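You operate a simulated robot arm through the tools that you are given. There is no shell and no other tool.

You are at the controls of a simulated robot arm. One attempt, no reset.

Task
Press the rivet of the press card's colour home in the fixture slide.
Fine: take it from the rivet block, use the press lever and draw the slide out again. Where these are worked on the way, their far stop is far enough and under half their travel is too little: fixture slide.

Only the result counts: the job must be done as asked and must still hold three seconds after the hand-in. Knocking over, shifting, dropping, spilling or breaking anything else fails it.

Robot
A 6-joint arm with a two-finger parallel gripper, fixed in place. Base frame: the origin is at the foot of the arm, x ahead of it, y to its left, z up; the work surface is at about z = 0. Lengths are in cm, angles in degrees, forces in N, time in s.
With the tool pointing down near the work surface it reaches from about 24 to 58 cm from the base axis. Its first joint turns from -166.0 to 166.0 degrees. Payload 1.5 kg.
Tool frame: the origin (TCP) lies between the finger pads and is the grasp point; the fingertips stand 3 cm ahead of it; z points along the fingers, y is the line along which they close. The gripper opens to 8 cm. The fingers are 1.7 cm wide and 1.2 cm thick; the gripper's body (4 by 8.2 cm) begins 8 cm behind the TCP.
Orientation is that of the tool frame in the base frame, as a unit quaternion [x, y, z, w]. With the fingers straight down and closing along the base's y, the tool's x points along the base's -x, its y along +y and its z along -z.

Tools
- The arm moves only by the tool jog_arm. Its arguments are lists of equal length, an entry for each row: "dp": the shift along the base's x, y, z in units of 20 mm (1.0 is 20 mm), a list of three; "rotation": the turn, a rotation vector about the base's x, y, z in units of 4 degrees (1.0 is 4 degrees), a list of three; "grip": the opening, from 0 (shut) to 1 (fully open). In form: {"dp": [[x, y, z], ...], "rotation": [[ax, ay, az], ...], "grip": [grip, ...]}. A call has 1 to 20 rows; each row shifts and turns the commanded pose from where the row before left it. A call with a number of a shift or a turn outside -1 to 1 is refused whole. Rows are played at 5 a second. More than 5 cm and 8.6 degrees between two rows, or a gripper value outside its range, and nothing of the call is played. A pose out of reach is approached as far as the arm can. The call stops where the force on the tool passes 40 N (or 10 N more than at its start, if that is more) or the arm is blocked; 0.2 s more then pass. The fingers move at their own pace (about 7.2 cm/s each) and stop on an object; they squeeze with about 37 N. The grip force told is the motor's: it shows also when the fingers shut on nothing. Time passes only in rows, and 0.2 s behind the last, so rows that do not move let the fingers close. It gives the time, the measured TCP pose, the force on the tool (base axes), the opening and the grip force at its end, in the units of the frame above (readings bear some noise), with the torque about the TCP (base axes, N m) and any sound that the robot's microphone picked up.
- Cameras (640 x 400 px; columns grow to the right, rows downward): "scene" is fixed at [21.71, -64.74, 56.13]; the picture's right is [0.82, 0.57, 0.00], its down [0.29, -0.41, -0.86] and it looks along [-0.50, 0.71, -0.51] (base axes); focal length 220 px, centre (320, 200). "wrist" rides on the gripper at [7.2, -0.7, -12.2] in the tool frame; the picture's right is [0.09, 1.00, 0.00], its down [-0.84, 0.08, -0.54] and it looks along [-0.54, 0.05, 0.84] (tool axes); focal length 238 px, centre (320, 200). There is no depth. A picture from a camera that has moved, and an enlarged one, comes with that camera's place and axes in the base frame and with its lens.
- camera(camera): a new picture of that camera. It takes no simulated time.
- inspect(camera, box): a new picture of the part [left, top, right, bottom] of that camera's present view, enlarged. It takes no simulated time.
- finish_job(): hands the job in; it is judged then, once.

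Places have to be worked out from the pictures, the camera data and where the tool is seen. Open the gripper and draw the arm clear of the work before you hand the job in, unless the task says otherwise.

The tools are called after "Request:" as a command line: name --argument value ..., lists and objects as JSON in quotes. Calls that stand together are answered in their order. jog_arm: Moves the arm, as the interface text tells. Its arguments: {"type":"object","properties":{"dp":{"type":"array","items":{"type":"array","items":{"type":"number"}}},"rotation":{"type":"array","items":{"type":"array","items":{"type":"number"}}},"grip":{"type":"array","items":{"type":"number"}}},"required":["dp","rotation","grip"]} The other tools are called the same way: camera (camera) takes a picture; inspect (camera, box) takes an enlarged picture of a part of a camera's view; finish_job () hands the job in.

At the start:

```text
t: 0.0
tcp_pos: [-2.38, -28.85, 44.1]
tcp_rot: [0.0, 1.0, -0.001, 0.001]
contact_force: [0.6, -0.1, 0.1]
torque: [-0.01, 0.0, 0.01]
gripper_width: 7.99
gripper_force: 0.0
```

scene: 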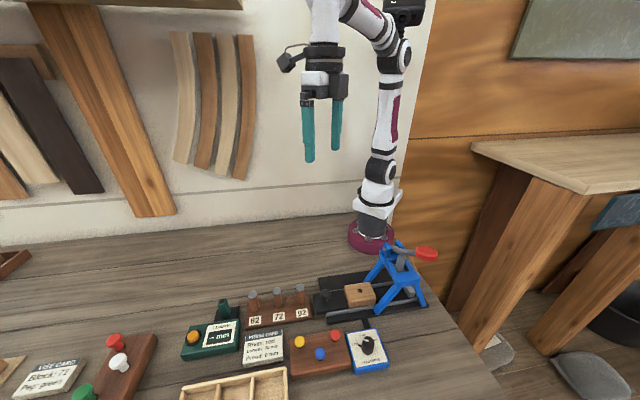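
wrist: 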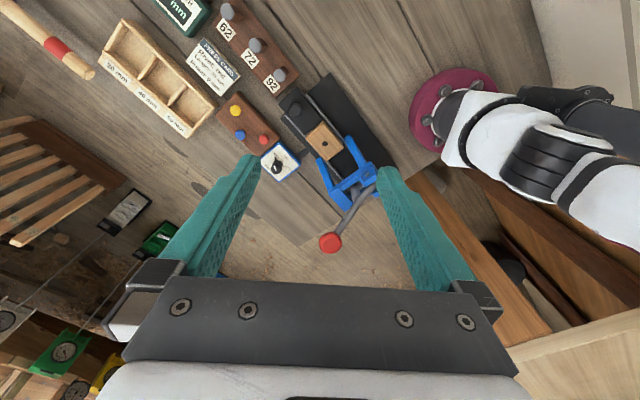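

The scene shows a press card, a rivet block with coloured rivets, and a press with a slide and lever. I'll look closer at these before any move.

Request:
inspect --camera "scene" --box '[170, 230, 450, 400]'

Request:
inspect --camera "wrist" --box '[160, 60, 400, 260]'

Request:
inspect --camera "scene" --box '[230, 310, 310, 380]'

Request:
inspect --camera "scene" --box '[310, 230, 450, 330]'

```text
2.29 times, centred on (310, 315) of scene
camera zoom: at [21.71, -64.74, 56.13], right [0.82, 0.57, 0.0], down [0.29, -0.41, -0.86], along [-0.5, 0.71, -0.51], focal length 504 px, centre (343, -63)
```

zoom: 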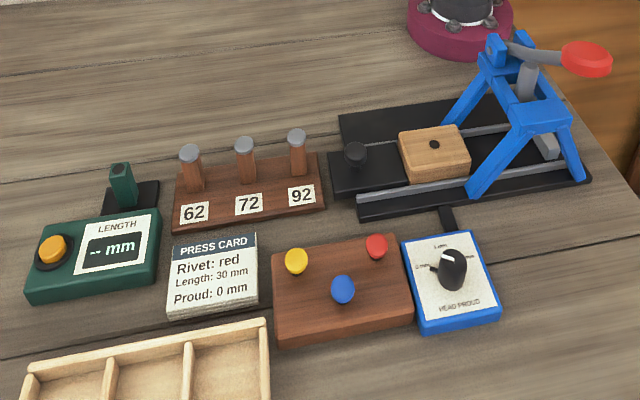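

```text
2.00 times, centred on (280, 160) of wrist
camera zoom: at [-9.58, -29.53, 56.4], right [-0.09, 1.0, 0.0], down [0.84, 0.08, 0.54], along [0.54, 0.05, -0.84], focal length 477 px, centre (400, 280)
```

zoom: 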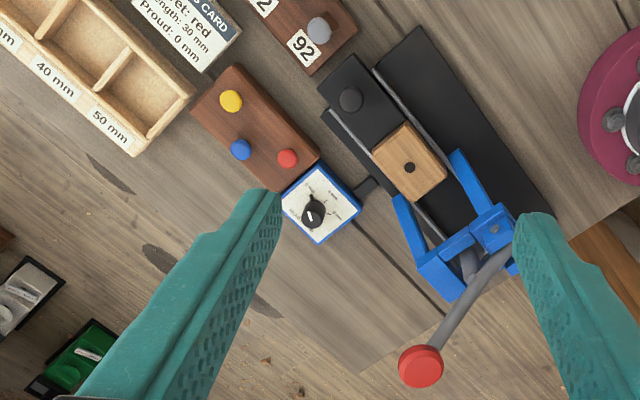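

```text
5.71 times, centred on (270, 345) of scene
camera zoom: at [21.71, -64.74, 56.13], right [0.82, 0.57, 0.0], down [0.29, -0.41, -0.86], along [-0.5, 0.71, -0.51], focal length 1260 px, centre (606, -629)
```

zoom: 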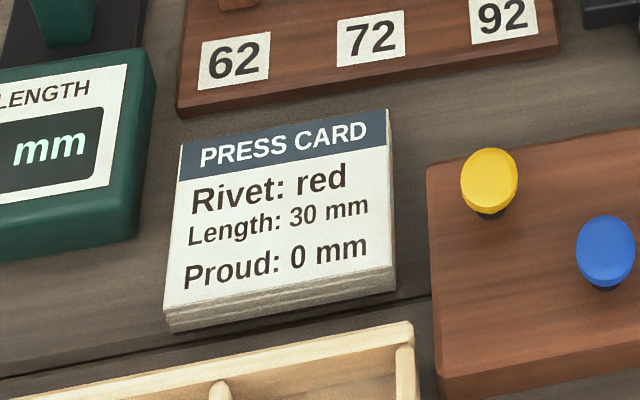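

```text
4.00 times, centred on (380, 280) of scene
camera zoom: at [21.71, -64.74, 56.13], right [0.82, 0.57, 0.0], down [0.29, -0.41, -0.86], along [-0.5, 0.71, -0.51], focal length 882 px, centre (80, -120)
```

zoom: 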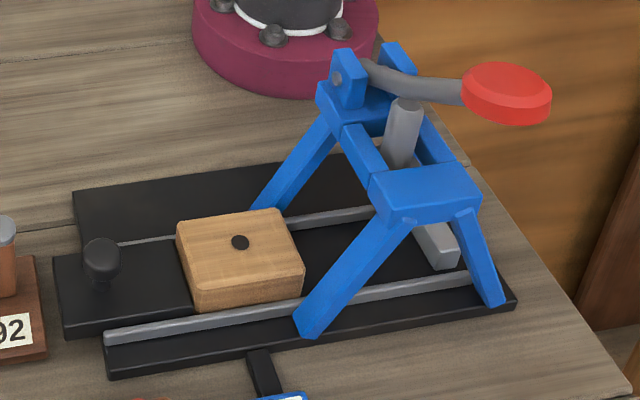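

Card reads: rivet red, length 30 mm, proud 0 mm. Now I check the dial, the rivets and the slide in more detail.

Request:
inspect --camera "scene" --box '[340, 320, 400, 380]'

Request:
inspect --camera "wrist" --box '[290, 70, 400, 160]'

Request:
inspect --camera "wrist" --box '[210, 80, 310, 190]'

Request:
inspect --camera "scene" --box '[280, 320, 400, 390]'

```text
6.67 times, centred on (370, 350) of scene
camera zoom: at [21.71, -64.74, 56.13], right [0.82, 0.57, 0.0], down [0.29, -0.41, -0.86], along [-0.5, 0.71, -0.51], focal length 1470 px, centre (-13, -800)
```

zoom: 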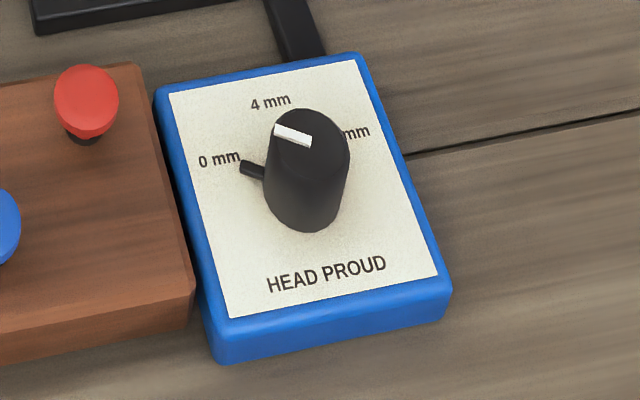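

```text
4.44 times, centred on (345, 115) of wrist
camera zoom: at [-9.58, -29.53, 56.4], right [-0.09, 1.0, 0.0], down [0.84, 0.08, 0.54], along [0.54, 0.05, -0.84], focal length 1059 px, centre (209, 578)
```

zoom: 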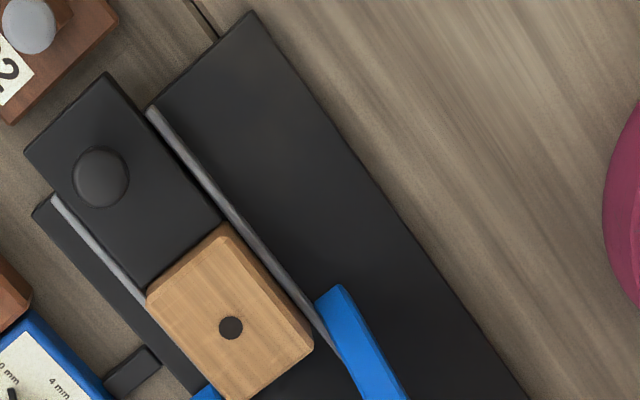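

```text
3.64 times, centred on (260, 135) of wrist
camera zoom: at [-9.58, -29.53, 56.4], right [-0.09, 1.0, 0.0], down [0.84, 0.08, 0.54], along [0.54, 0.05, -0.84], focal length 867 px, centre (538, 436)
```

zoom: 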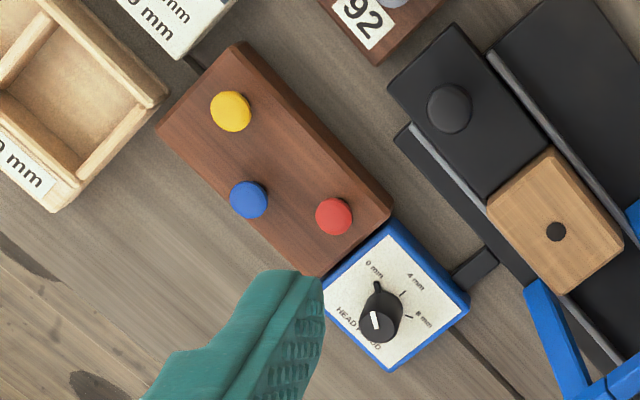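

```text
5.33 times, centred on (340, 355) of scene
camera zoom: at [21.71, -64.74, 56.13], right [0.82, 0.57, 0.0], down [0.29, -0.41, -0.86], along [-0.5, 0.71, -0.51], focal length 1176 px, centre (213, -627)
```

zoom: 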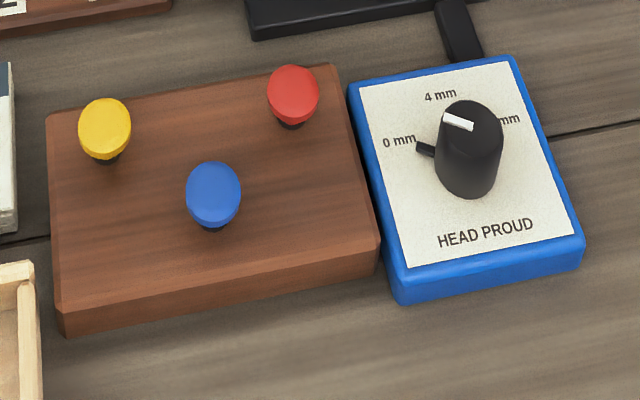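

The dial's pointer nub sits at 0 mm already, matching "Proud: 0 mm". I judge the red rivet head at about (8.7, -40.4, 4.6), the fixture hole at (8.3, -26.9, 5.2), and the slide axis running at about 45° (+x+y is in). I turn the tool by 45° about z and move above the red rivet to look from closer.

Request:
jog_arm --dp '[[0.46, -0.48, -0.9], [0.46, -0.48, -0.9], [0.46, -0.48, -0.9], [0.46, -0.48, -0.9], [0.46, -0.48, -0.9], [0.46, -0.48, -0.9], [0.46, -0.48, -0.9], [0.46, -0.48, -0.9], [0.46, -0.48, -0.9], [0.46, -0.48, -0.9], [0.46, -0.48, -0.9], [0.46, -0.48, -0.9], [0, 0, 0]]' --rotation '[[0, 0, 0.9375], [0, 0, 0.9375], [0, 0, 0.9375], [0, 0, 0.9375], [0, 0, 0.9375], [0, 0, 0.9375], [0, 0, 0.9375], [0, 0, 0.9375], [0, 0, 0.9375], [0, 0, 0.9375], [0, 0, 0.9375], [0, 0, 0.9375], [0, 0, 0]]' --grip '[1, 1, 1, 1, 1, 1, 1, 1, 1, 1, 1, 1, 1]'

Request:
camera --camera "wrist"

Request:
camera --camera "scene"

```text
t: 2.8
tcp_pos: [8.66, -40.61, 22.55]
tcp_rot: [-0.383, 0.924, 0.0, 0.001]
contact_force: [-0.5, 0.5, -1.1]
torque: [0.01, 0.02, 0.02]
gripper_width: 7.99
gripper_force: 0.1
```

```text
taken
camera wrist: at [3.99, -46.1, 34.84], right [-0.77, 0.64, 0.0], down [0.54, 0.65, 0.54], along [0.35, 0.42, -0.84], focal length 238 px, centre (320, 200)
```

wrist: 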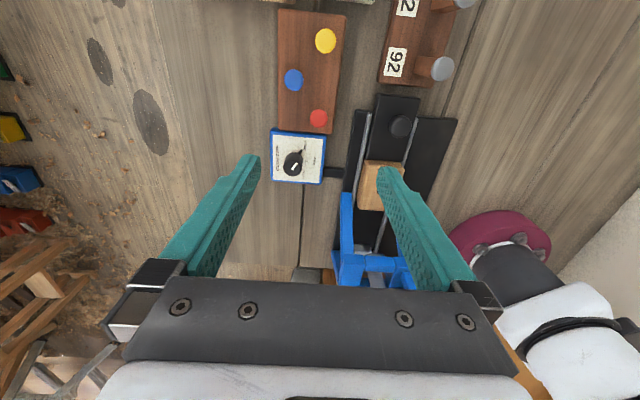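

```text
taken
```

scene: 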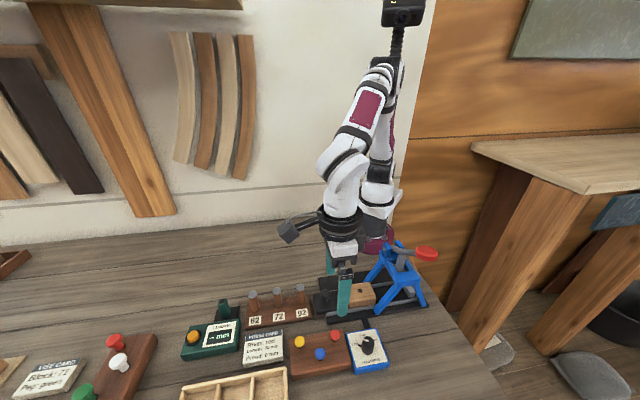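

The arm is over the red rivet at z 22.5. I zoom in on the wrist view to measure the rivet, hole and slide direction.

Request:
inspect --camera "wrist" --box '[260, 0, 400, 100]'

Request:
inspect --camera "wrist" --box '[260, 80, 400, 190]'

Request:
inspect --camera "wrist" --box '[320, 80, 480, 290]'

Request:
inspect --camera "scene" --box '[310, 230, 450, 330]'

```text
4.00 times, centred on (330, 50) of wrist
camera zoom: at [3.99, -46.1, 34.84], right [-0.77, 0.64, 0.0], down [0.54, 0.65, 0.54], along [0.35, 0.42, -0.84], focal length 953 px, centre (280, 800)
```

zoom: 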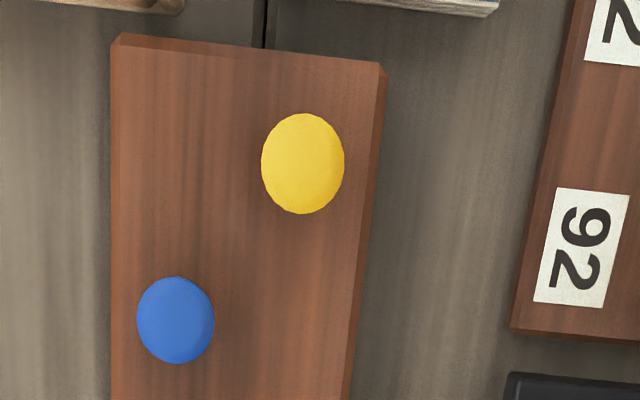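

```text
3.64 times, centred on (330, 135) of wrist
camera zoom: at [3.99, -46.1, 34.84], right [-0.77, 0.64, 0.0], down [0.54, 0.65, 0.54], along [0.35, 0.42, -0.84], focal length 867 px, centre (284, 436)
```

zoom: 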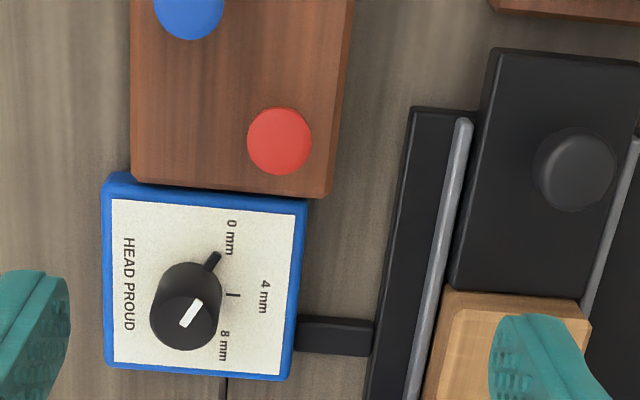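

```text
1.90 times, centred on (400, 185) of wrist
camera zoom: at [3.99, -46.1, 34.84], right [-0.77, 0.64, 0.0], down [0.54, 0.65, 0.54], along [0.35, 0.42, -0.84], focal length 454 px, centre (168, 229)
```

zoom: 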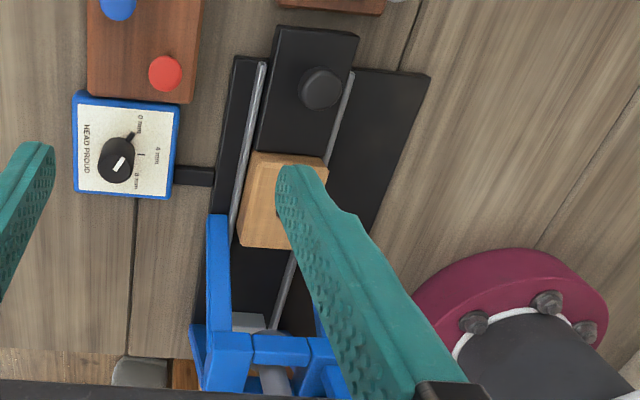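

```text
4.00 times, centred on (380, 280) of scene
camera zoom: at [21.71, -64.74, 56.13], right [0.82, 0.57, 0.0], down [0.29, -0.41, -0.86], along [-0.5, 0.71, -0.51], focal length 882 px, centre (80, -120)
```

zoom: 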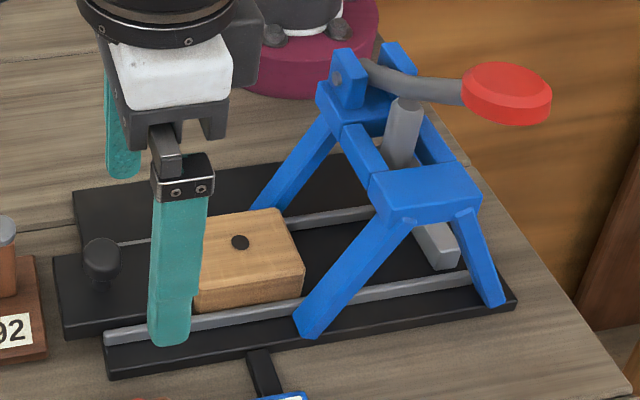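

The slide axis is at 45° and the rivet is about 0.3 cm in +x off the tool axis. I lower to about z 13 with the fingers partly closed, shift +0.3 in x, and look again.

Request:
jog_arm --dp '[[0.03, 0, -0.96], [0.03, 0, -0.96], [0.03, 0, -0.96], [0.03, 0, -0.96], [0.03, 0, -0.96], [0, 0, 0]]' --rotation '[[0, 0, 0], [0, 0, 0], [0, 0, 0], [0, 0, 0], [0, 0, 0], [0, 0, 0]]' --grip '[0.6, 0.6, 0.6, 0.6, 0.6, 0.6]'

Request:
camera --camera "wrist"

Request:
inspect --camera "wrist" --box '[240, 70, 400, 190]'

Request:
inspect --camera "scene" --box '[270, 290, 400, 390]'

```text
t: 4.2
tcp_pos: [8.93, -40.48, 12.9]
tcp_rot: [-0.383, 0.924, 0.0, 0.0]
contact_force: [0.4, 0.4, 0.2]
torque: [0.0, 0.03, 0.02]
gripper_width: 4.8
gripper_force: 0.1
```

```text
taken
camera wrist: at [4.32, -45.98, 25.16], right [-0.77, 0.64, 0.0], down [0.54, 0.65, 0.54], along [0.35, 0.42, -0.84], focal length 238 px, centre (320, 200)
```

wrist: 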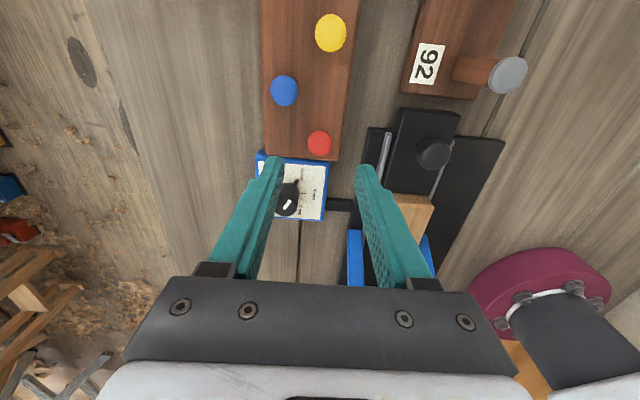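

```text
3.33 times, centred on (320, 130) of wrist
camera zoom: at [4.32, -45.98, 25.16], right [-0.77, 0.64, 0.0], down [0.54, 0.65, 0.54], along [0.35, 0.42, -0.84], focal length 794 px, centre (320, 433)
```

zoom: 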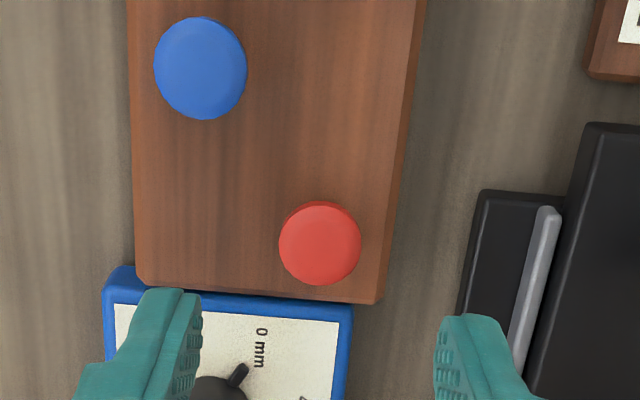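

```text
4.00 times, centred on (335, 340) of scene
camera zoom: at [21.71, -64.74, 56.13], right [0.82, 0.57, 0.0], down [0.29, -0.41, -0.86], along [-0.5, 0.71, -0.51], focal length 882 px, centre (260, -360)
```

zoom: 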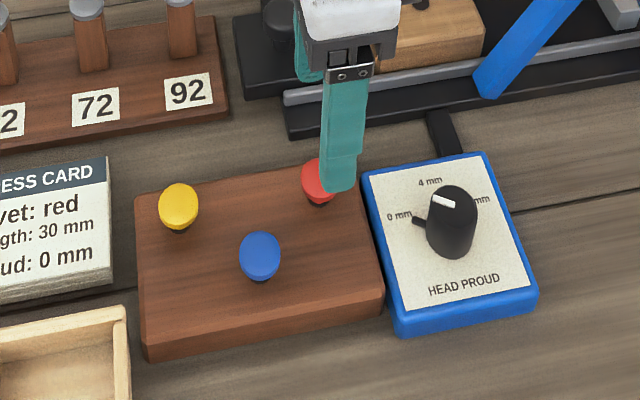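

The rivet head is within 0.1 cm of the tool axis; block top is about z 3.1 and the head top about 4.6. I descend to TCP z≈6.4 (tips at 3.4) and check before closing.

Request:
jog_arm --dp '[[0, 0, -0.9], [0, 0, -0.9], [0, 0, -0.8], [0, 0, -0.68], [0, 0, 0]]' --rotation '[[0, 0, 0], [0, 0, 0], [0, 0, 0], [0, 0, 0], [0, 0, 0]]' --grip '[0.6, 0.6, 0.6, 0.6, 0.6]'

Request:
inspect --camera "wrist" --box '[240, 90, 400, 210]'

Request:
inspect --camera "scene" --box '[280, 290, 400, 370]'

```text
t: 5.4
tcp_pos: [8.88, -40.37, 6.53]
tcp_rot: [-0.383, 0.924, 0.0, 0.001]
contact_force: [-0.3, -1.0, -0.1]
torque: [-0.01, -0.06, 0.0]
gripper_width: 4.78
gripper_force: 0.1
```

```text
3.33 times, centred on (320, 150) of wrist
camera zoom: at [4.28, -45.89, 18.71], right [-0.77, 0.64, 0.0], down [0.54, 0.65, 0.54], along [0.35, 0.42, -0.84], focal length 794 px, centre (320, 367)
```

zoom: 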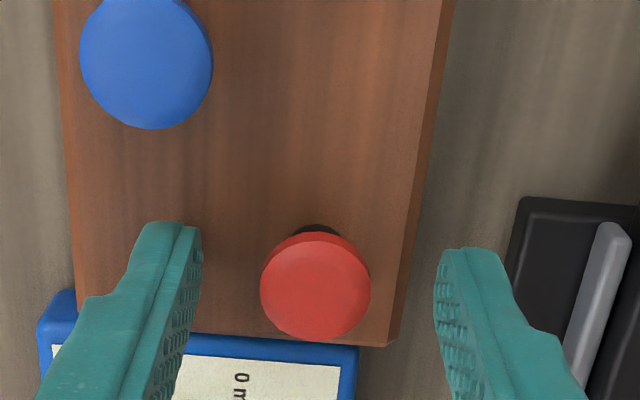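

```text
5.00 times, centred on (340, 330) of scene
camera zoom: at [21.71, -64.74, 56.13], right [0.82, 0.57, 0.0], down [0.29, -0.41, -0.86], along [-0.5, 0.71, -0.51], focal length 1102 px, centre (220, -450)
```

zoom: 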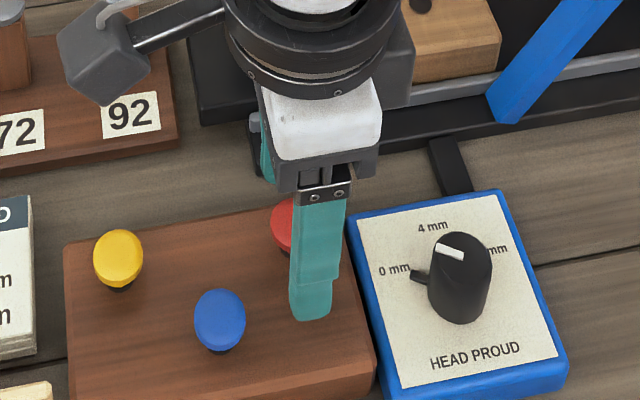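

The fingers straddle the red head with no contact; the head is ~0.1 cm off the middle. I nudge, then close.

Request:
jog_arm --dp '[[0.04, -0.03, -0.05], [0, 0, 0], [0, 0, 0], [0, 0, 0], [0, 0, 0], [0, 0, 0]]' --rotation '[[0, 0, 0], [0, 0, 0], [0, 0, 0], [0, 0, 0], [0, 0, 0], [0, 0, 0]]' --grip '[0.6, 0.4, 0.2, 0, 0, 0]'

Request:
inspect --camera "wrist" --box '[240, 90, 400, 210]'

```text
t: 6.8
tcp_pos: [8.95, -40.42, 6.48]
tcp_rot: [-0.383, 0.924, 0.0, 0.0]
contact_force: [0.4, 0.5, 0.2]
torque: [-0.02, 0.01, -0.03]
gripper_width: 2.03
gripper_force: 33.7
```

```text
3.33 times, centred on (320, 150) of wrist
camera zoom: at [4.33, -45.96, 18.66], right [-0.77, 0.64, 0.0], down [0.54, 0.65, 0.54], along [0.35, 0.42, -0.84], focal length 794 px, centre (320, 367)
```

zoom: 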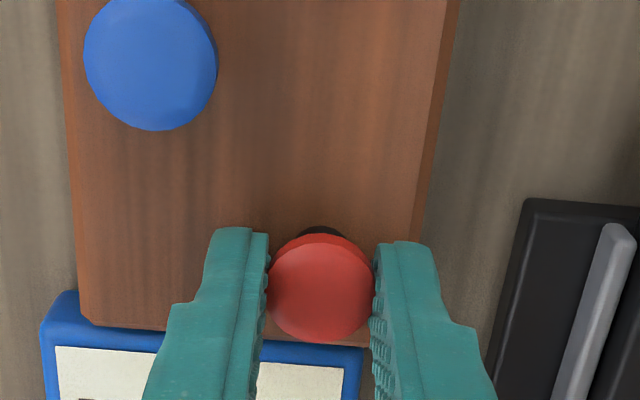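

The head is held (2.03 cm, ~34 N). I lift straight up slowly.

Request:
jog_arm --dp '[[0, 0, 0.3], [0, 0, 0.4], [0, 0, 0.5], [0, 0, 0.7], [0, 0, 0.8], [0, 0, 0.8], [0, 0, 0]]' --rotation '[[0, 0, 0], [0, 0, 0], [0, 0, 0], [0, 0, 0], [0, 0, 0], [0, 0, 0], [0, 0, 0]]' --grip '[0, 0, 0, 0, 0, 0, 0]'

Request:
camera --camera "wrist"

Request:
inspect --camera "wrist" --box '[240, 60, 400, 180]'

Request:
inspect --camera "scene" --box '[280, 270, 400, 370]'

```text
t: 8.4
tcp_pos: [8.91, -40.55, 13.21]
tcp_rot: [-0.382, 0.924, -0.001, 0.002]
contact_force: [-0.2, 0.1, -1.7]
torque: [0.0, 0.03, 0.01]
gripper_width: 2.07
gripper_force: 34.4
```

```text
taken
camera wrist: at [4.34, -45.99, 25.49], right [-0.77, 0.64, 0.0], down [0.54, 0.65, 0.54], along [0.35, 0.42, -0.84], focal length 238 px, centre (320, 200)
```

wrist: 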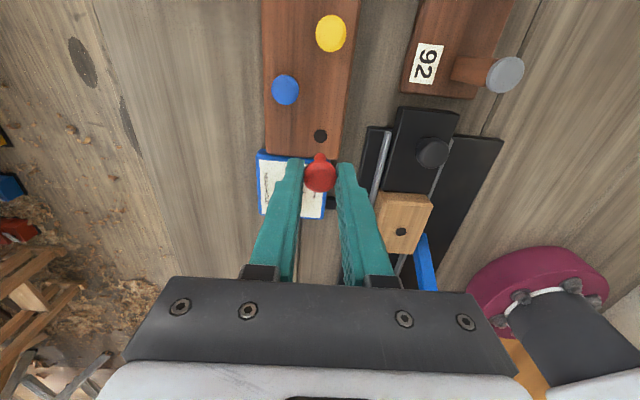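

```text
3.33 times, centred on (320, 120) of wrist
camera zoom: at [4.34, -45.99, 25.49], right [-0.77, 0.64, 0.0], down [0.54, 0.65, 0.54], along [0.35, 0.42, -0.84], focal length 794 px, centre (320, 467)
```

zoom: 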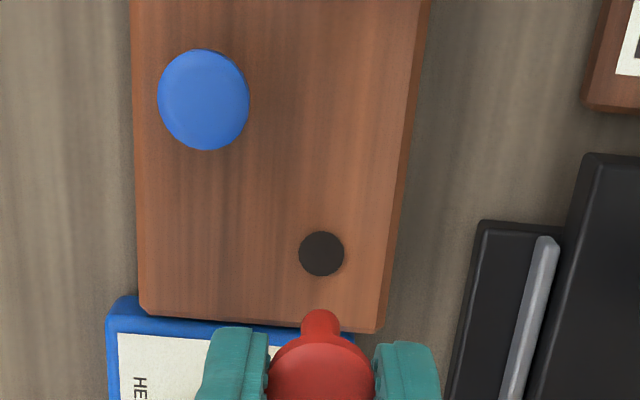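

```text
4.00 times, centred on (340, 320) of scene
camera zoom: at [21.71, -64.74, 56.13], right [0.82, 0.57, 0.0], down [0.29, -0.41, -0.86], along [-0.5, 0.71, -0.51], focal length 882 px, centre (240, -280)
```

zoom: 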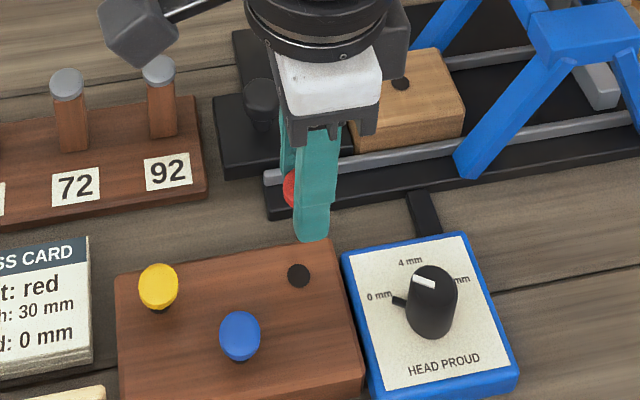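

The rivet is out of its block and hangs straight, with the tip about 5.1 cm below the TCP (z≈8.1). I carry it level to above the fixture hole, estimated at (8.4, -26.9).

Request:
jog_arm --dp '[[-0.03, 0.5, 0.05], [-0.03, 0.8, 0.05], [-0.03, 0.8, 0], [-0.03, 0.8, 0], [-0.03, 0.8, 0], [-0.03, 0.8, 0], [-0.03, 0.8, 0], [-0.03, 0.8, 0], [-0.02, 0.5, 0], [0, 0, 0]]' --rotation '[[0, 0, 0], [0, 0, 0], [0, 0, 0], [0, 0, 0], [0, 0, 0], [0, 0, 0], [0, 0, 0], [0, 0, 0], [0, 0, 0], [0, 0, 0]]' --grip '[0, 0, 0, 0, 0, 0, 0, 0, 0, 0]'

Request:
camera --camera "wrist"

Request:
inspect --camera "wrist" --box '[260, 90, 380, 190]'

Request:
inspect --camera "scene" --box '[300, 200, 460, 320]'

```text
t: 10.6
tcp_pos: [8.42, -27.28, 13.37]
tcp_rot: [-0.383, 0.924, 0.0, 0.001]
contact_force: [0.2, 0.1, -0.9]
torque: [0.04, -0.02, -0.01]
gripper_width: 2.04
gripper_force: 33.6
```

```text
taken
camera wrist: at [3.84, -32.83, 25.67], right [-0.77, 0.64, 0.0], down [0.54, 0.65, 0.54], along [0.35, 0.42, -0.84], focal length 238 px, centre (320, 200)
```

wrist: 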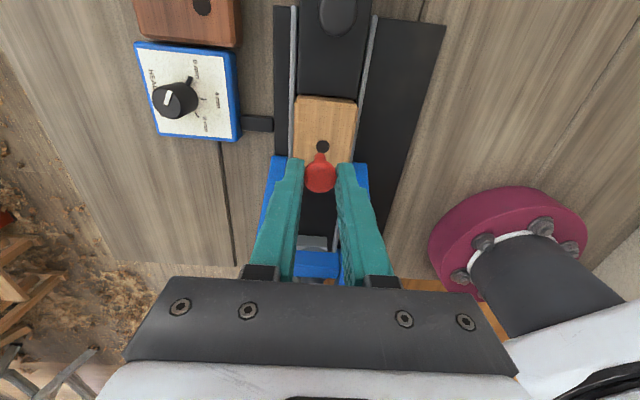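

```text
4.00 times, centred on (320, 140) of wrist
camera zoom: at [3.84, -32.83, 25.67], right [-0.77, 0.64, 0.0], down [0.54, 0.65, 0.54], along [0.35, 0.42, -0.84], focal length 953 px, centre (320, 440)
```

zoom: 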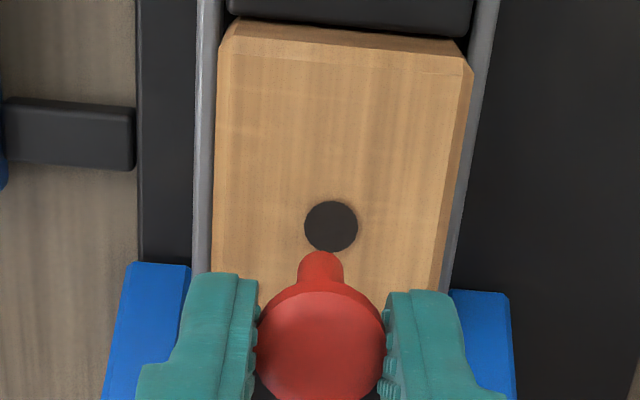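

```text
3.33 times, centred on (380, 260) of scene
camera zoom: at [21.71, -64.74, 56.13], right [0.82, 0.57, 0.0], down [0.29, -0.41, -0.86], along [-0.5, 0.71, -0.51], focal length 735 px, centre (120, 0)
```

zoom: 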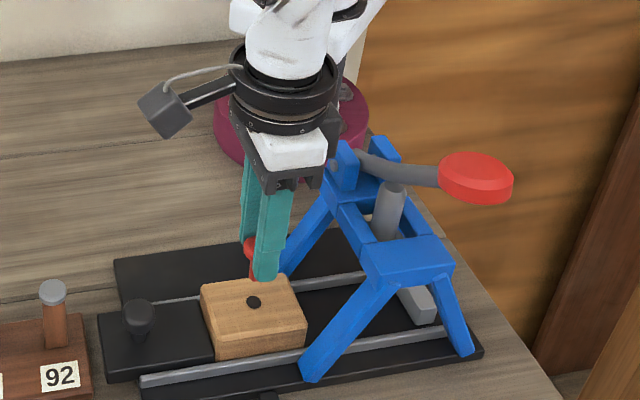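

The hole is at (8.47, -26.91), 5.2 high, with about 0.15 cm radial clearance; the rivet axis is ~0.08 cm in -y from the tool axis. I shift +0.42 in y and lower until the tip is just above the hole, then check.

Request:
jog_arm --dp '[[0.015, 0.207, 0], [0, 0, -0.5], [0, 0, -0.4], [0, 0, -0.3], [0, 0, 0]]' --rotation '[[0, 0, 0], [0, 0, 0], [0, 0, 0], [0, 0, 0], [0, 0, 0]]' --grip '[0, 0, 0, 0, 0]'

Request:
inspect --camera "wrist" --box '[260, 100, 380, 200]'

Request:
inspect --camera "scene" --box '[330, 240, 410, 310]'

```text
t: 11.8
tcp_pos: [8.47, -26.86, 10.95]
tcp_rot: [-0.383, 0.924, 0.0, 0.001]
contact_force: [0.3, 0.3, -0.4]
torque: [0.02, -0.03, 0.02]
gripper_width: 2.04
gripper_force: 34.2
```

```text
4.00 times, centred on (320, 150) of wrist
camera zoom: at [3.86, -32.41, 23.3], right [-0.77, 0.64, 0.0], down [0.54, 0.65, 0.54], along [0.35, 0.42, -0.84], focal length 953 px, centre (320, 400)
```

zoom: 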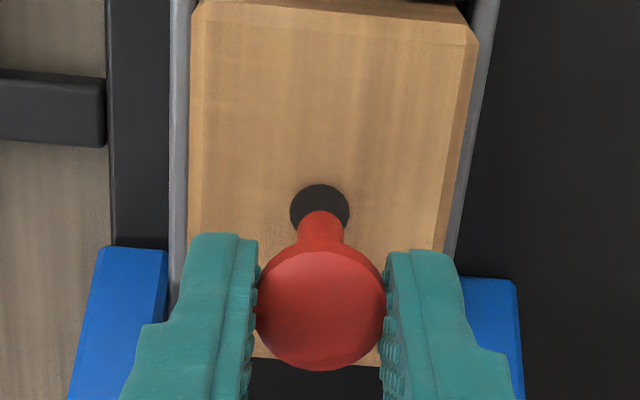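

```text
5.71 times, centred on (370, 275) of scene
camera zoom: at [21.71, -64.74, 56.13], right [0.82, 0.57, 0.0], down [0.29, -0.41, -0.86], along [-0.5, 0.71, -0.51], focal length 1260 px, centre (34, -229)
```

zoom: 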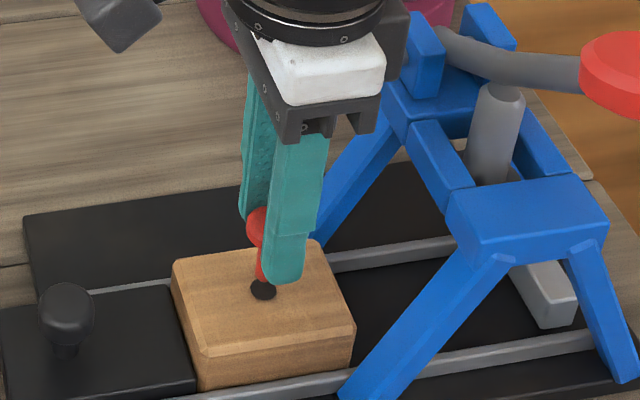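

The tip is over the hole, perhaps 0.05–0.1 cm too far forward. I correct slightly backward and lower in small steps while watching the force.

Request:
jog_arm --dp '[[-0.025, -0.025, -0.15], [0, 0, -0.15], [0, 0, -0.15], [0, 0, -0.1], [0, 0, 0]]' --rotation '[[0, 0, 0], [0, 0, 0], [0, 0, 0], [0, 0, 0], [0, 0, 0]]' --grip '[0, 0, 0, 0, 0]'

Request:
inspect --camera "wrist" --box '[260, 100, 380, 200]'

Request:
inspect --camera "scene" --box '[340, 260, 400, 310]'

```text
t: 13.0
tcp_pos: [8.61, -26.94, 9.85]
tcp_rot: [-0.383, 0.924, -0.001, 0.002]
contact_force: [-0.5, -0.2, 0.5]
torque: [-0.04, 0.01, 0.04]
gripper_width: 2.03
gripper_force: 34.0
```

```text
4.00 times, centred on (320, 150) of wrist
camera zoom: at [3.87, -32.46, 22.26], right [-0.77, 0.64, 0.0], down [0.54, 0.65, 0.54], along [0.35, 0.42, -0.84], focal length 953 px, centre (320, 400)
```

zoom: 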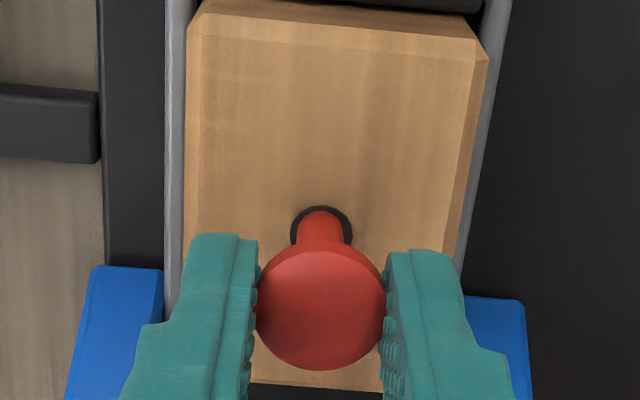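

```text
8.00 times, centred on (370, 285) of scene
camera zoom: at [21.71, -64.74, 56.13], right [0.82, 0.57, 0.0], down [0.29, -0.41, -0.86], along [-0.5, 0.71, -0.51], focal length 1764 px, centre (-80, -480)
```

zoom: 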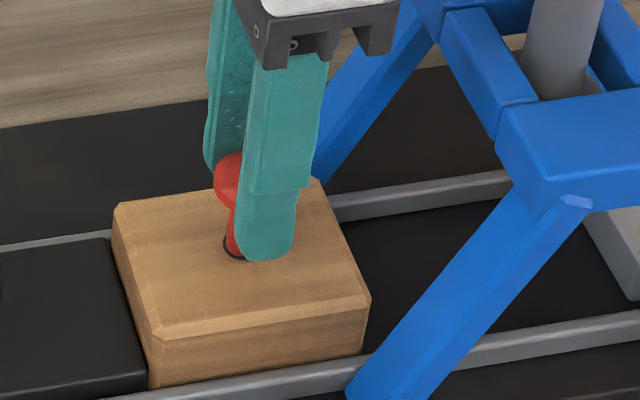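

The shank is inside the hole ring with clearance all around and no contact force. I lower further toward TCP z≈8.6 in small steps.

Request:
jog_arm --dp '[[0.015, 0.015, -0.15], [0, 0, -0.15], [0, 0, -0.15], [0, 0, -0.15], [0, 0, -0.1], [0, 0, 0]]' --rotation '[[0, 0, 0], [0, 0, 0], [0, 0, 0], [0, 0, 0], [0, 0, 0], [0, 0, 0]]' --grip '[0, 0, 0, 0, 0, 0]'

Request:
inspect --camera "wrist" --box '[260, 100, 380, 200]'

Request:
inspect --camera "scene" --box '[340, 260, 400, 310]'

```text
t: 14.4
tcp_pos: [8.63, -26.9, 8.5]
tcp_rot: [-0.382, 0.924, 0.001, 0.001]
contact_force: [-15.3, 12.8, 24.8]
torque: [0.16, 0.27, 0.0]
gripper_width: 2.04
gripper_force: 34.2
```

```text
4.00 times, centred on (320, 150) of wrist
camera zoom: at [3.92, -32.41, 20.81], right [-0.77, 0.64, 0.0], down [0.54, 0.65, 0.54], along [0.35, 0.42, -0.84], focal length 953 px, centre (320, 400)
```

zoom: 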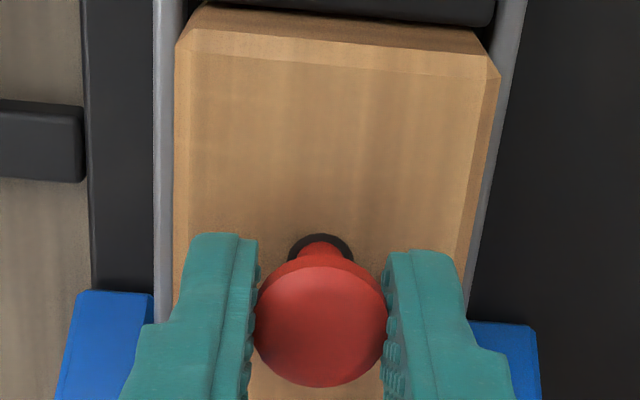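

```text
8.00 times, centred on (370, 285) of scene
camera zoom: at [21.71, -64.74, 56.13], right [0.82, 0.57, 0.0], down [0.29, -0.41, -0.86], along [-0.5, 0.71, -0.51], focal length 1764 px, centre (-80, -480)
```

zoom: 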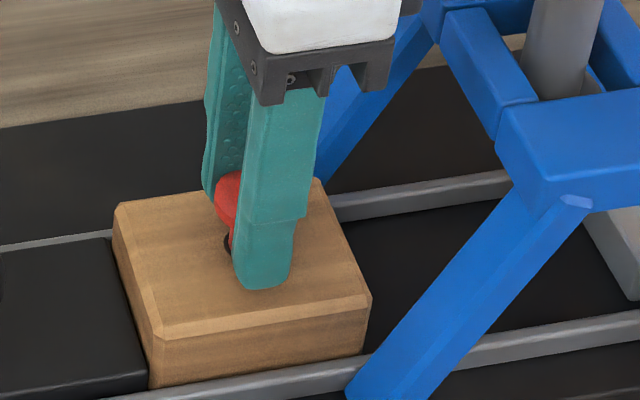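

Contact: 25 N up and 20 N sideways toward (-x,+y), and the head slid about 0.5 cm up in the grip, so the shank is about 1.2 cm in. I relieve the side load by shifting 0.1 cm toward (-x,+y) and check the reading.

Request:
jog_arm --dp '[[-0.035, 0.035, 0.05], [0, 0, 0]]' --rotation '[[0, 0, 0], [0, 0, 0]]' --grip '[0, 0]'

Request:
inspect --camera "wrist" --box '[280, 120, 360, 190]'

Request:
inspect --camera "scene" --box '[350, 265, 390, 300]'

```text
t: 15.0
tcp_pos: [8.53, -26.88, 8.7]
tcp_rot: [-0.383, 0.924, 0.0, 0.001]
contact_force: [2.6, 3.0, -3.8]
torque: [0.09, -0.07, 0.01]
gripper_width: 2.08
gripper_force: 33.8
```

```text
5.71 times, centred on (320, 155) of wrist
camera zoom: at [3.88, -32.4, 20.94], right [-0.77, 0.64, 0.0], down [0.54, 0.65, 0.54], along [0.35, 0.42, -0.84], focal length 1362 px, centre (320, 457)
```

zoom: 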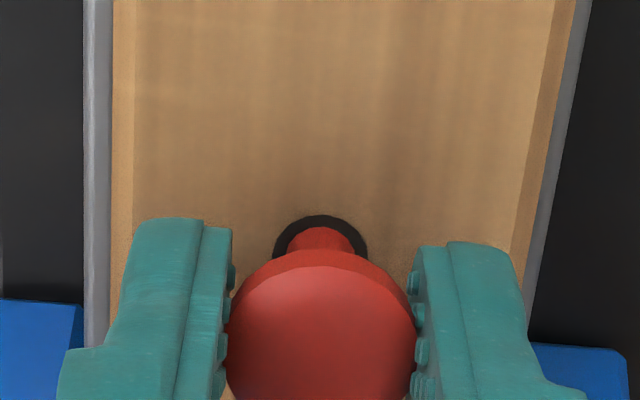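

```text
11.43 times, centred on (370, 282) of scene
camera zoom: at [21.71, -64.74, 56.13], right [0.82, 0.57, 0.0], down [0.29, -0.41, -0.86], along [-0.5, 0.71, -0.51], focal length 2520 px, centre (-251, -743)
```

zoom: 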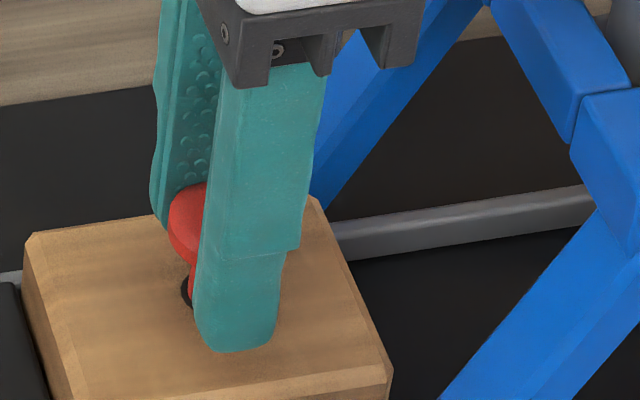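

The side load is gone. I try lowering another 0.3 cm to see whether the rivet goes deeper now that it is centred.

Request:
jog_arm --dp '[[0, 0, -0.07], [0, 0, -0.07], [0, 0, 0]]' --rotation '[[0, 0, 0], [0, 0, 0], [0, 0, 0]]' --grip '[0, 0, 0]'

Request:
inspect --camera "wrist" --box '[280, 120, 360, 190]'

```text
t: 15.8
tcp_pos: [8.5, -26.77, 8.46]
tcp_rot: [-0.383, 0.924, -0.001, 0.002]
contact_force: [-5.2, 4.0, 24.7]
torque: [-0.09, 0.3, -0.03]
gripper_width: 2.05
gripper_force: 33.7
```

```text
5.71 times, centred on (320, 155) of wrist
camera zoom: at [3.9, -32.38, 20.65], right [-0.77, 0.64, 0.0], down [0.54, 0.65, 0.54], along [0.35, 0.42, -0.84], focal length 1362 px, centre (320, 457)
```

zoom: 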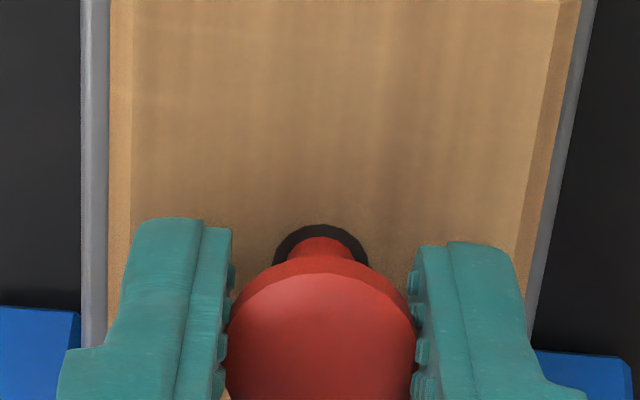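

The rivet bottoms at this starting depth (about 25 N with little side load), which fits a rivet waiting for the press. I ease up 0.1 cm, open the fingers to about 4 cm, and look.

Request:
jog_arm --dp '[[0, 0, 0.05], [0, 0, 0], [0, 0, 0], [0, 0, 0], [0, 0, 0]]' --rotation '[[0, 0, 0], [0, 0, 0], [0, 0, 0], [0, 0, 0], [0, 0, 0]]' --grip '[0, 0.3, 0.4, 0.5, 0.5]'

Request:
inspect --camera "wrist" --box '[260, 100, 380, 200]'

Request:
inspect --camera "scene" --box '[340, 260, 400, 310]'

```text
t: 17.0
tcp_pos: [8.4, -26.87, 8.53]
tcp_rot: [-0.383, 0.924, 0.001, 0.001]
contact_force: [-0.9, 0.9, -0.1]
torque: [0.01, -0.04, 0.04]
gripper_width: 3.98
gripper_force: 0.0
```

```text
4.00 times, centred on (320, 150) of wrist
camera zoom: at [3.86, -32.39, 20.7], right [-0.77, 0.64, 0.0], down [0.54, 0.65, 0.54], along [0.35, 0.42, -0.84], focal length 953 px, centre (320, 400)
```

zoom: 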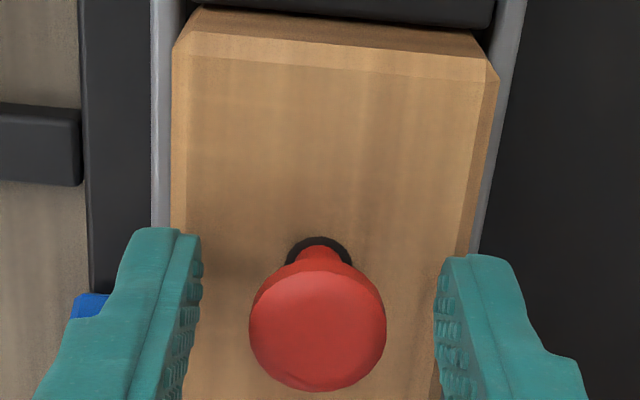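

```text
8.00 times, centred on (370, 285) of scene
camera zoom: at [21.71, -64.74, 56.13], right [0.82, 0.57, 0.0], down [0.29, -0.41, -0.86], along [-0.5, 0.71, -0.51], focal length 1764 px, centre (-80, -480)
```

zoom: 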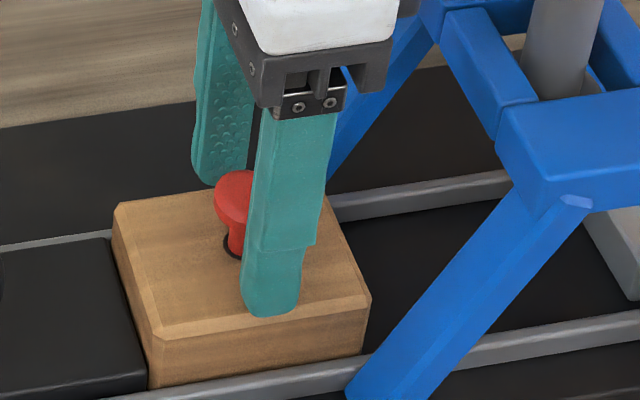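

The rivet stands on its own in the hole. I raise the gripper straight up and look again.

Request:
jog_arm --dp '[[0, 0, 0.5], [0, 0, 0.8], [0, 0, 0.9], [0, 0, 0.9], [0, 0, 0.9], [0, 0, 0.9], [0, 0, 0]]' --rotation '[[0, 0, 0], [0, 0, 0], [0, 0, 0], [0, 0, 0], [0, 0, 0], [0, 0, 0], [0, 0, 0]]' --grip '[0.5, 0.5, 0.5, 0.5, 0.5, 0.5, 0.5]'

Request:
camera --camera "wrist"

Request:
inspect --camera "wrist" --box '[240, 0, 480, 160]'

Request:
inspect --camera "scene" --box '[310, 220, 450, 320]'

```text
t: 18.6
tcp_pos: [8.5, -26.73, 18.4]
tcp_rot: [-0.383, 0.924, 0.0, 0.002]
contact_force: [0.6, -0.8, -0.8]
torque: [0.01, 0.02, -0.01]
gripper_width: 4.02
gripper_force: 0.0
```

```text
taken
camera wrist: at [3.85, -32.32, 30.63], right [-0.77, 0.64, 0.0], down [0.54, 0.65, 0.54], along [0.35, 0.42, -0.84], focal length 238 px, centre (320, 200)
```

wrist: 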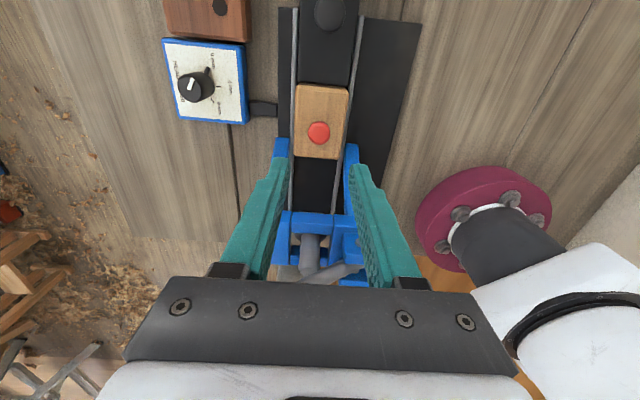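

```text
2.50 times, centred on (360, 80) of wrist
camera zoom: at [3.85, -32.32, 30.63], right [-0.77, 0.64, 0.0], down [0.54, 0.65, 0.54], along [0.35, 0.42, -0.84], focal length 596 px, centre (220, 500)
```

zoom: 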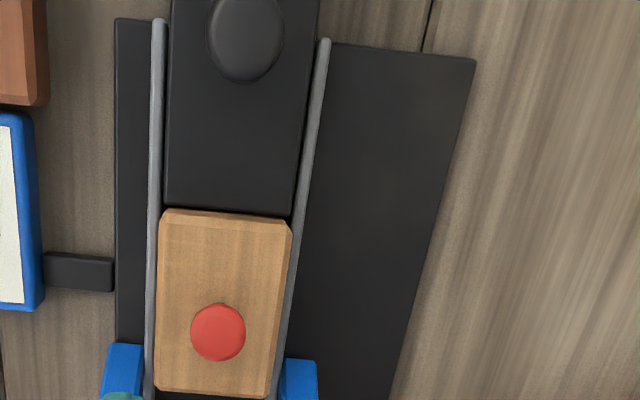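

```text
4.00 times, centred on (380, 270) of scene
camera zoom: at [21.71, -64.74, 56.13], right [0.82, 0.57, 0.0], down [0.29, -0.41, -0.86], along [-0.5, 0.71, -0.51], focal length 882 px, centre (80, -80)
```

zoom: 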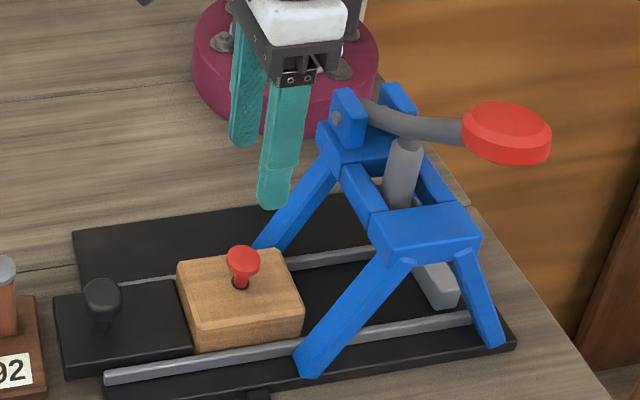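

The rivet stands upright in the fixture and the slide has not moved. The slide knob is at about (1.75, -33.5), cap about 2.5 cm wide with top near z 5.9. I move above it to check the alignment.

Request:
jog_arm --dp '[[-0.67, -0.677, -0.5], [-0.67, -0.677, -0.55], [-0.67, -0.677, -0.55], [-0.67, -0.677, -0.55], [-0.67, -0.677, -0.55], [0, 0, 0]]' --rotation '[[0, 0, 0], [0, 0, 0], [0, 0, 0], [0, 0, 0], [0, 0, 0], [0, 0, 0]]' --grip '[0.6, 0.6, 0.6, 0.6, 0.6, 0.6]'

Request:
camera --camera "wrist"

Request:
inspect --camera "wrist" --box '[260, 80, 380, 180]'

Request:
inspect --camera "scene" --box '[280, 240, 400, 330]'

```text
t: 20.0
tcp_pos: [1.7, -33.73, 12.97]
tcp_rot: [-0.384, 0.923, 0.0, 0.002]
contact_force: [0.1, -0.5, -0.7]
torque: [0.0, 0.0, -0.01]
gripper_width: 4.81
gripper_force: 0.0
```

```text
taken
camera wrist: at [-2.94, -39.19, 25.21], right [-0.77, 0.64, 0.0], down [0.54, 0.65, 0.54], along [0.35, 0.42, -0.84], focal length 238 px, centre (320, 200)
```

wrist: 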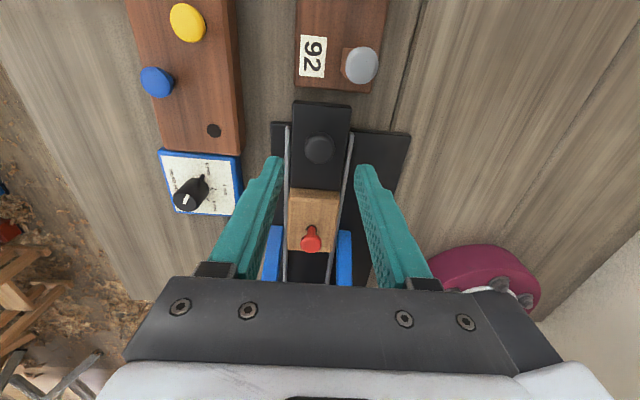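

```text
4.00 times, centred on (320, 130) of wrist
camera zoom: at [-2.94, -39.19, 25.21], right [-0.77, 0.64, 0.0], down [0.54, 0.65, 0.54], along [0.35, 0.42, -0.84], focal length 953 px, centre (320, 480)
```

zoom: 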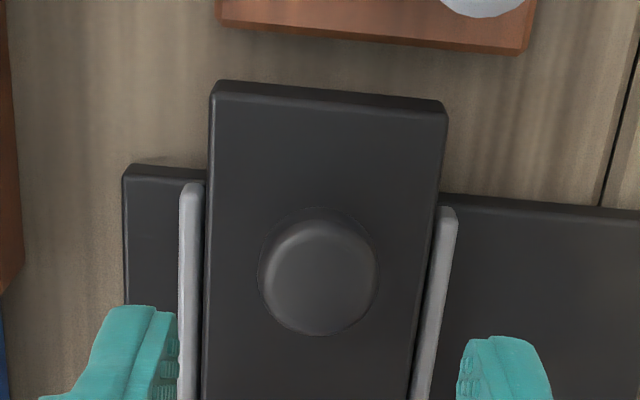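

```text
4.44 times, centred on (340, 285) of scene
camera zoom: at [21.71, -64.74, 56.13], right [0.82, 0.57, 0.0], down [0.29, -0.41, -0.86], along [-0.5, 0.71, -0.51], focal length 980 px, centre (231, -178)
```

zoom: 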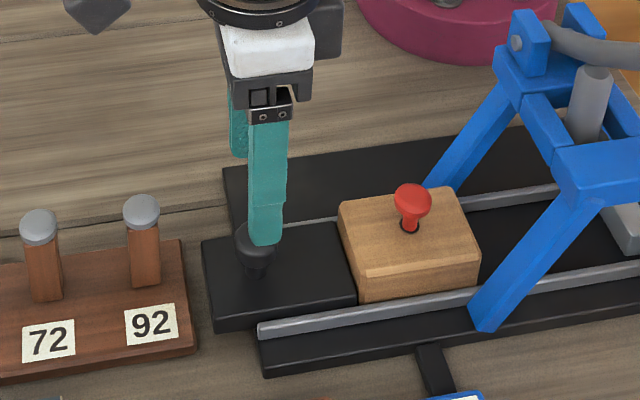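

The knob is within 0.1 cm of the tool axis. The slide plate's top is about z 3.2, so I descend to TCP z≈7.0 (tips 4.0) and close on the knob cap.

Request:
jog_arm --dp '[[0.03, 0, -0.7], [0, 0, -0.8], [0, 0, -0.8], [0, 0, -0.5], [0, 0, -0.2], [0, 0, 0]]' --rotation '[[0, 0, 0], [0, 0, 0], [0, 0, 0], [0, 0, 0], [0, 0, 0], [0, 0, 0]]' --grip '[0.6, 0.6, 0.6, 0.6, 0.6, 0.6]'

Request:
inspect --camera "wrist" --box '[250, 90, 390, 210]'

Request:
inspect --camera "scene" --box '[290, 260, 370, 330]'

```text
t: 21.4
tcp_pos: [1.72, -33.67, 7.0]
tcp_rot: [-0.383, 0.924, 0.0, 0.001]
contact_force: [0.2, -0.1, -0.4]
torque: [0.0, 0.02, -0.02]
gripper_width: 4.79
gripper_force: 0.0
```

```text
3.33 times, centred on (320, 150) of wrist
camera zoom: at [-2.78, -39.18, 19.13], right [-0.77, 0.64, 0.0], down [0.54, 0.65, 0.54], along [0.35, 0.42, -0.84], focal length 794 px, centre (320, 367)
```

zoom: 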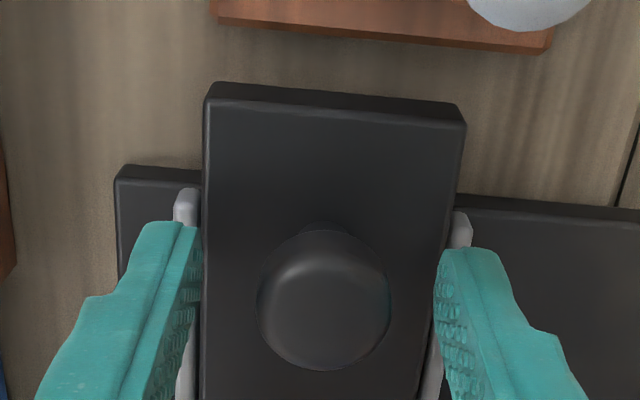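

```text
5.71 times, centred on (330, 295) of scene
camera zoom: at [21.71, -64.74, 56.13], right [0.82, 0.57, 0.0], down [0.29, -0.41, -0.86], along [-0.5, 0.71, -0.51], focal length 1260 px, centre (263, -343)
```

zoom: 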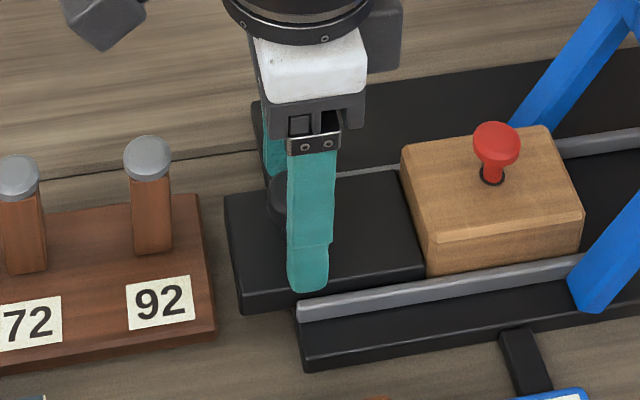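

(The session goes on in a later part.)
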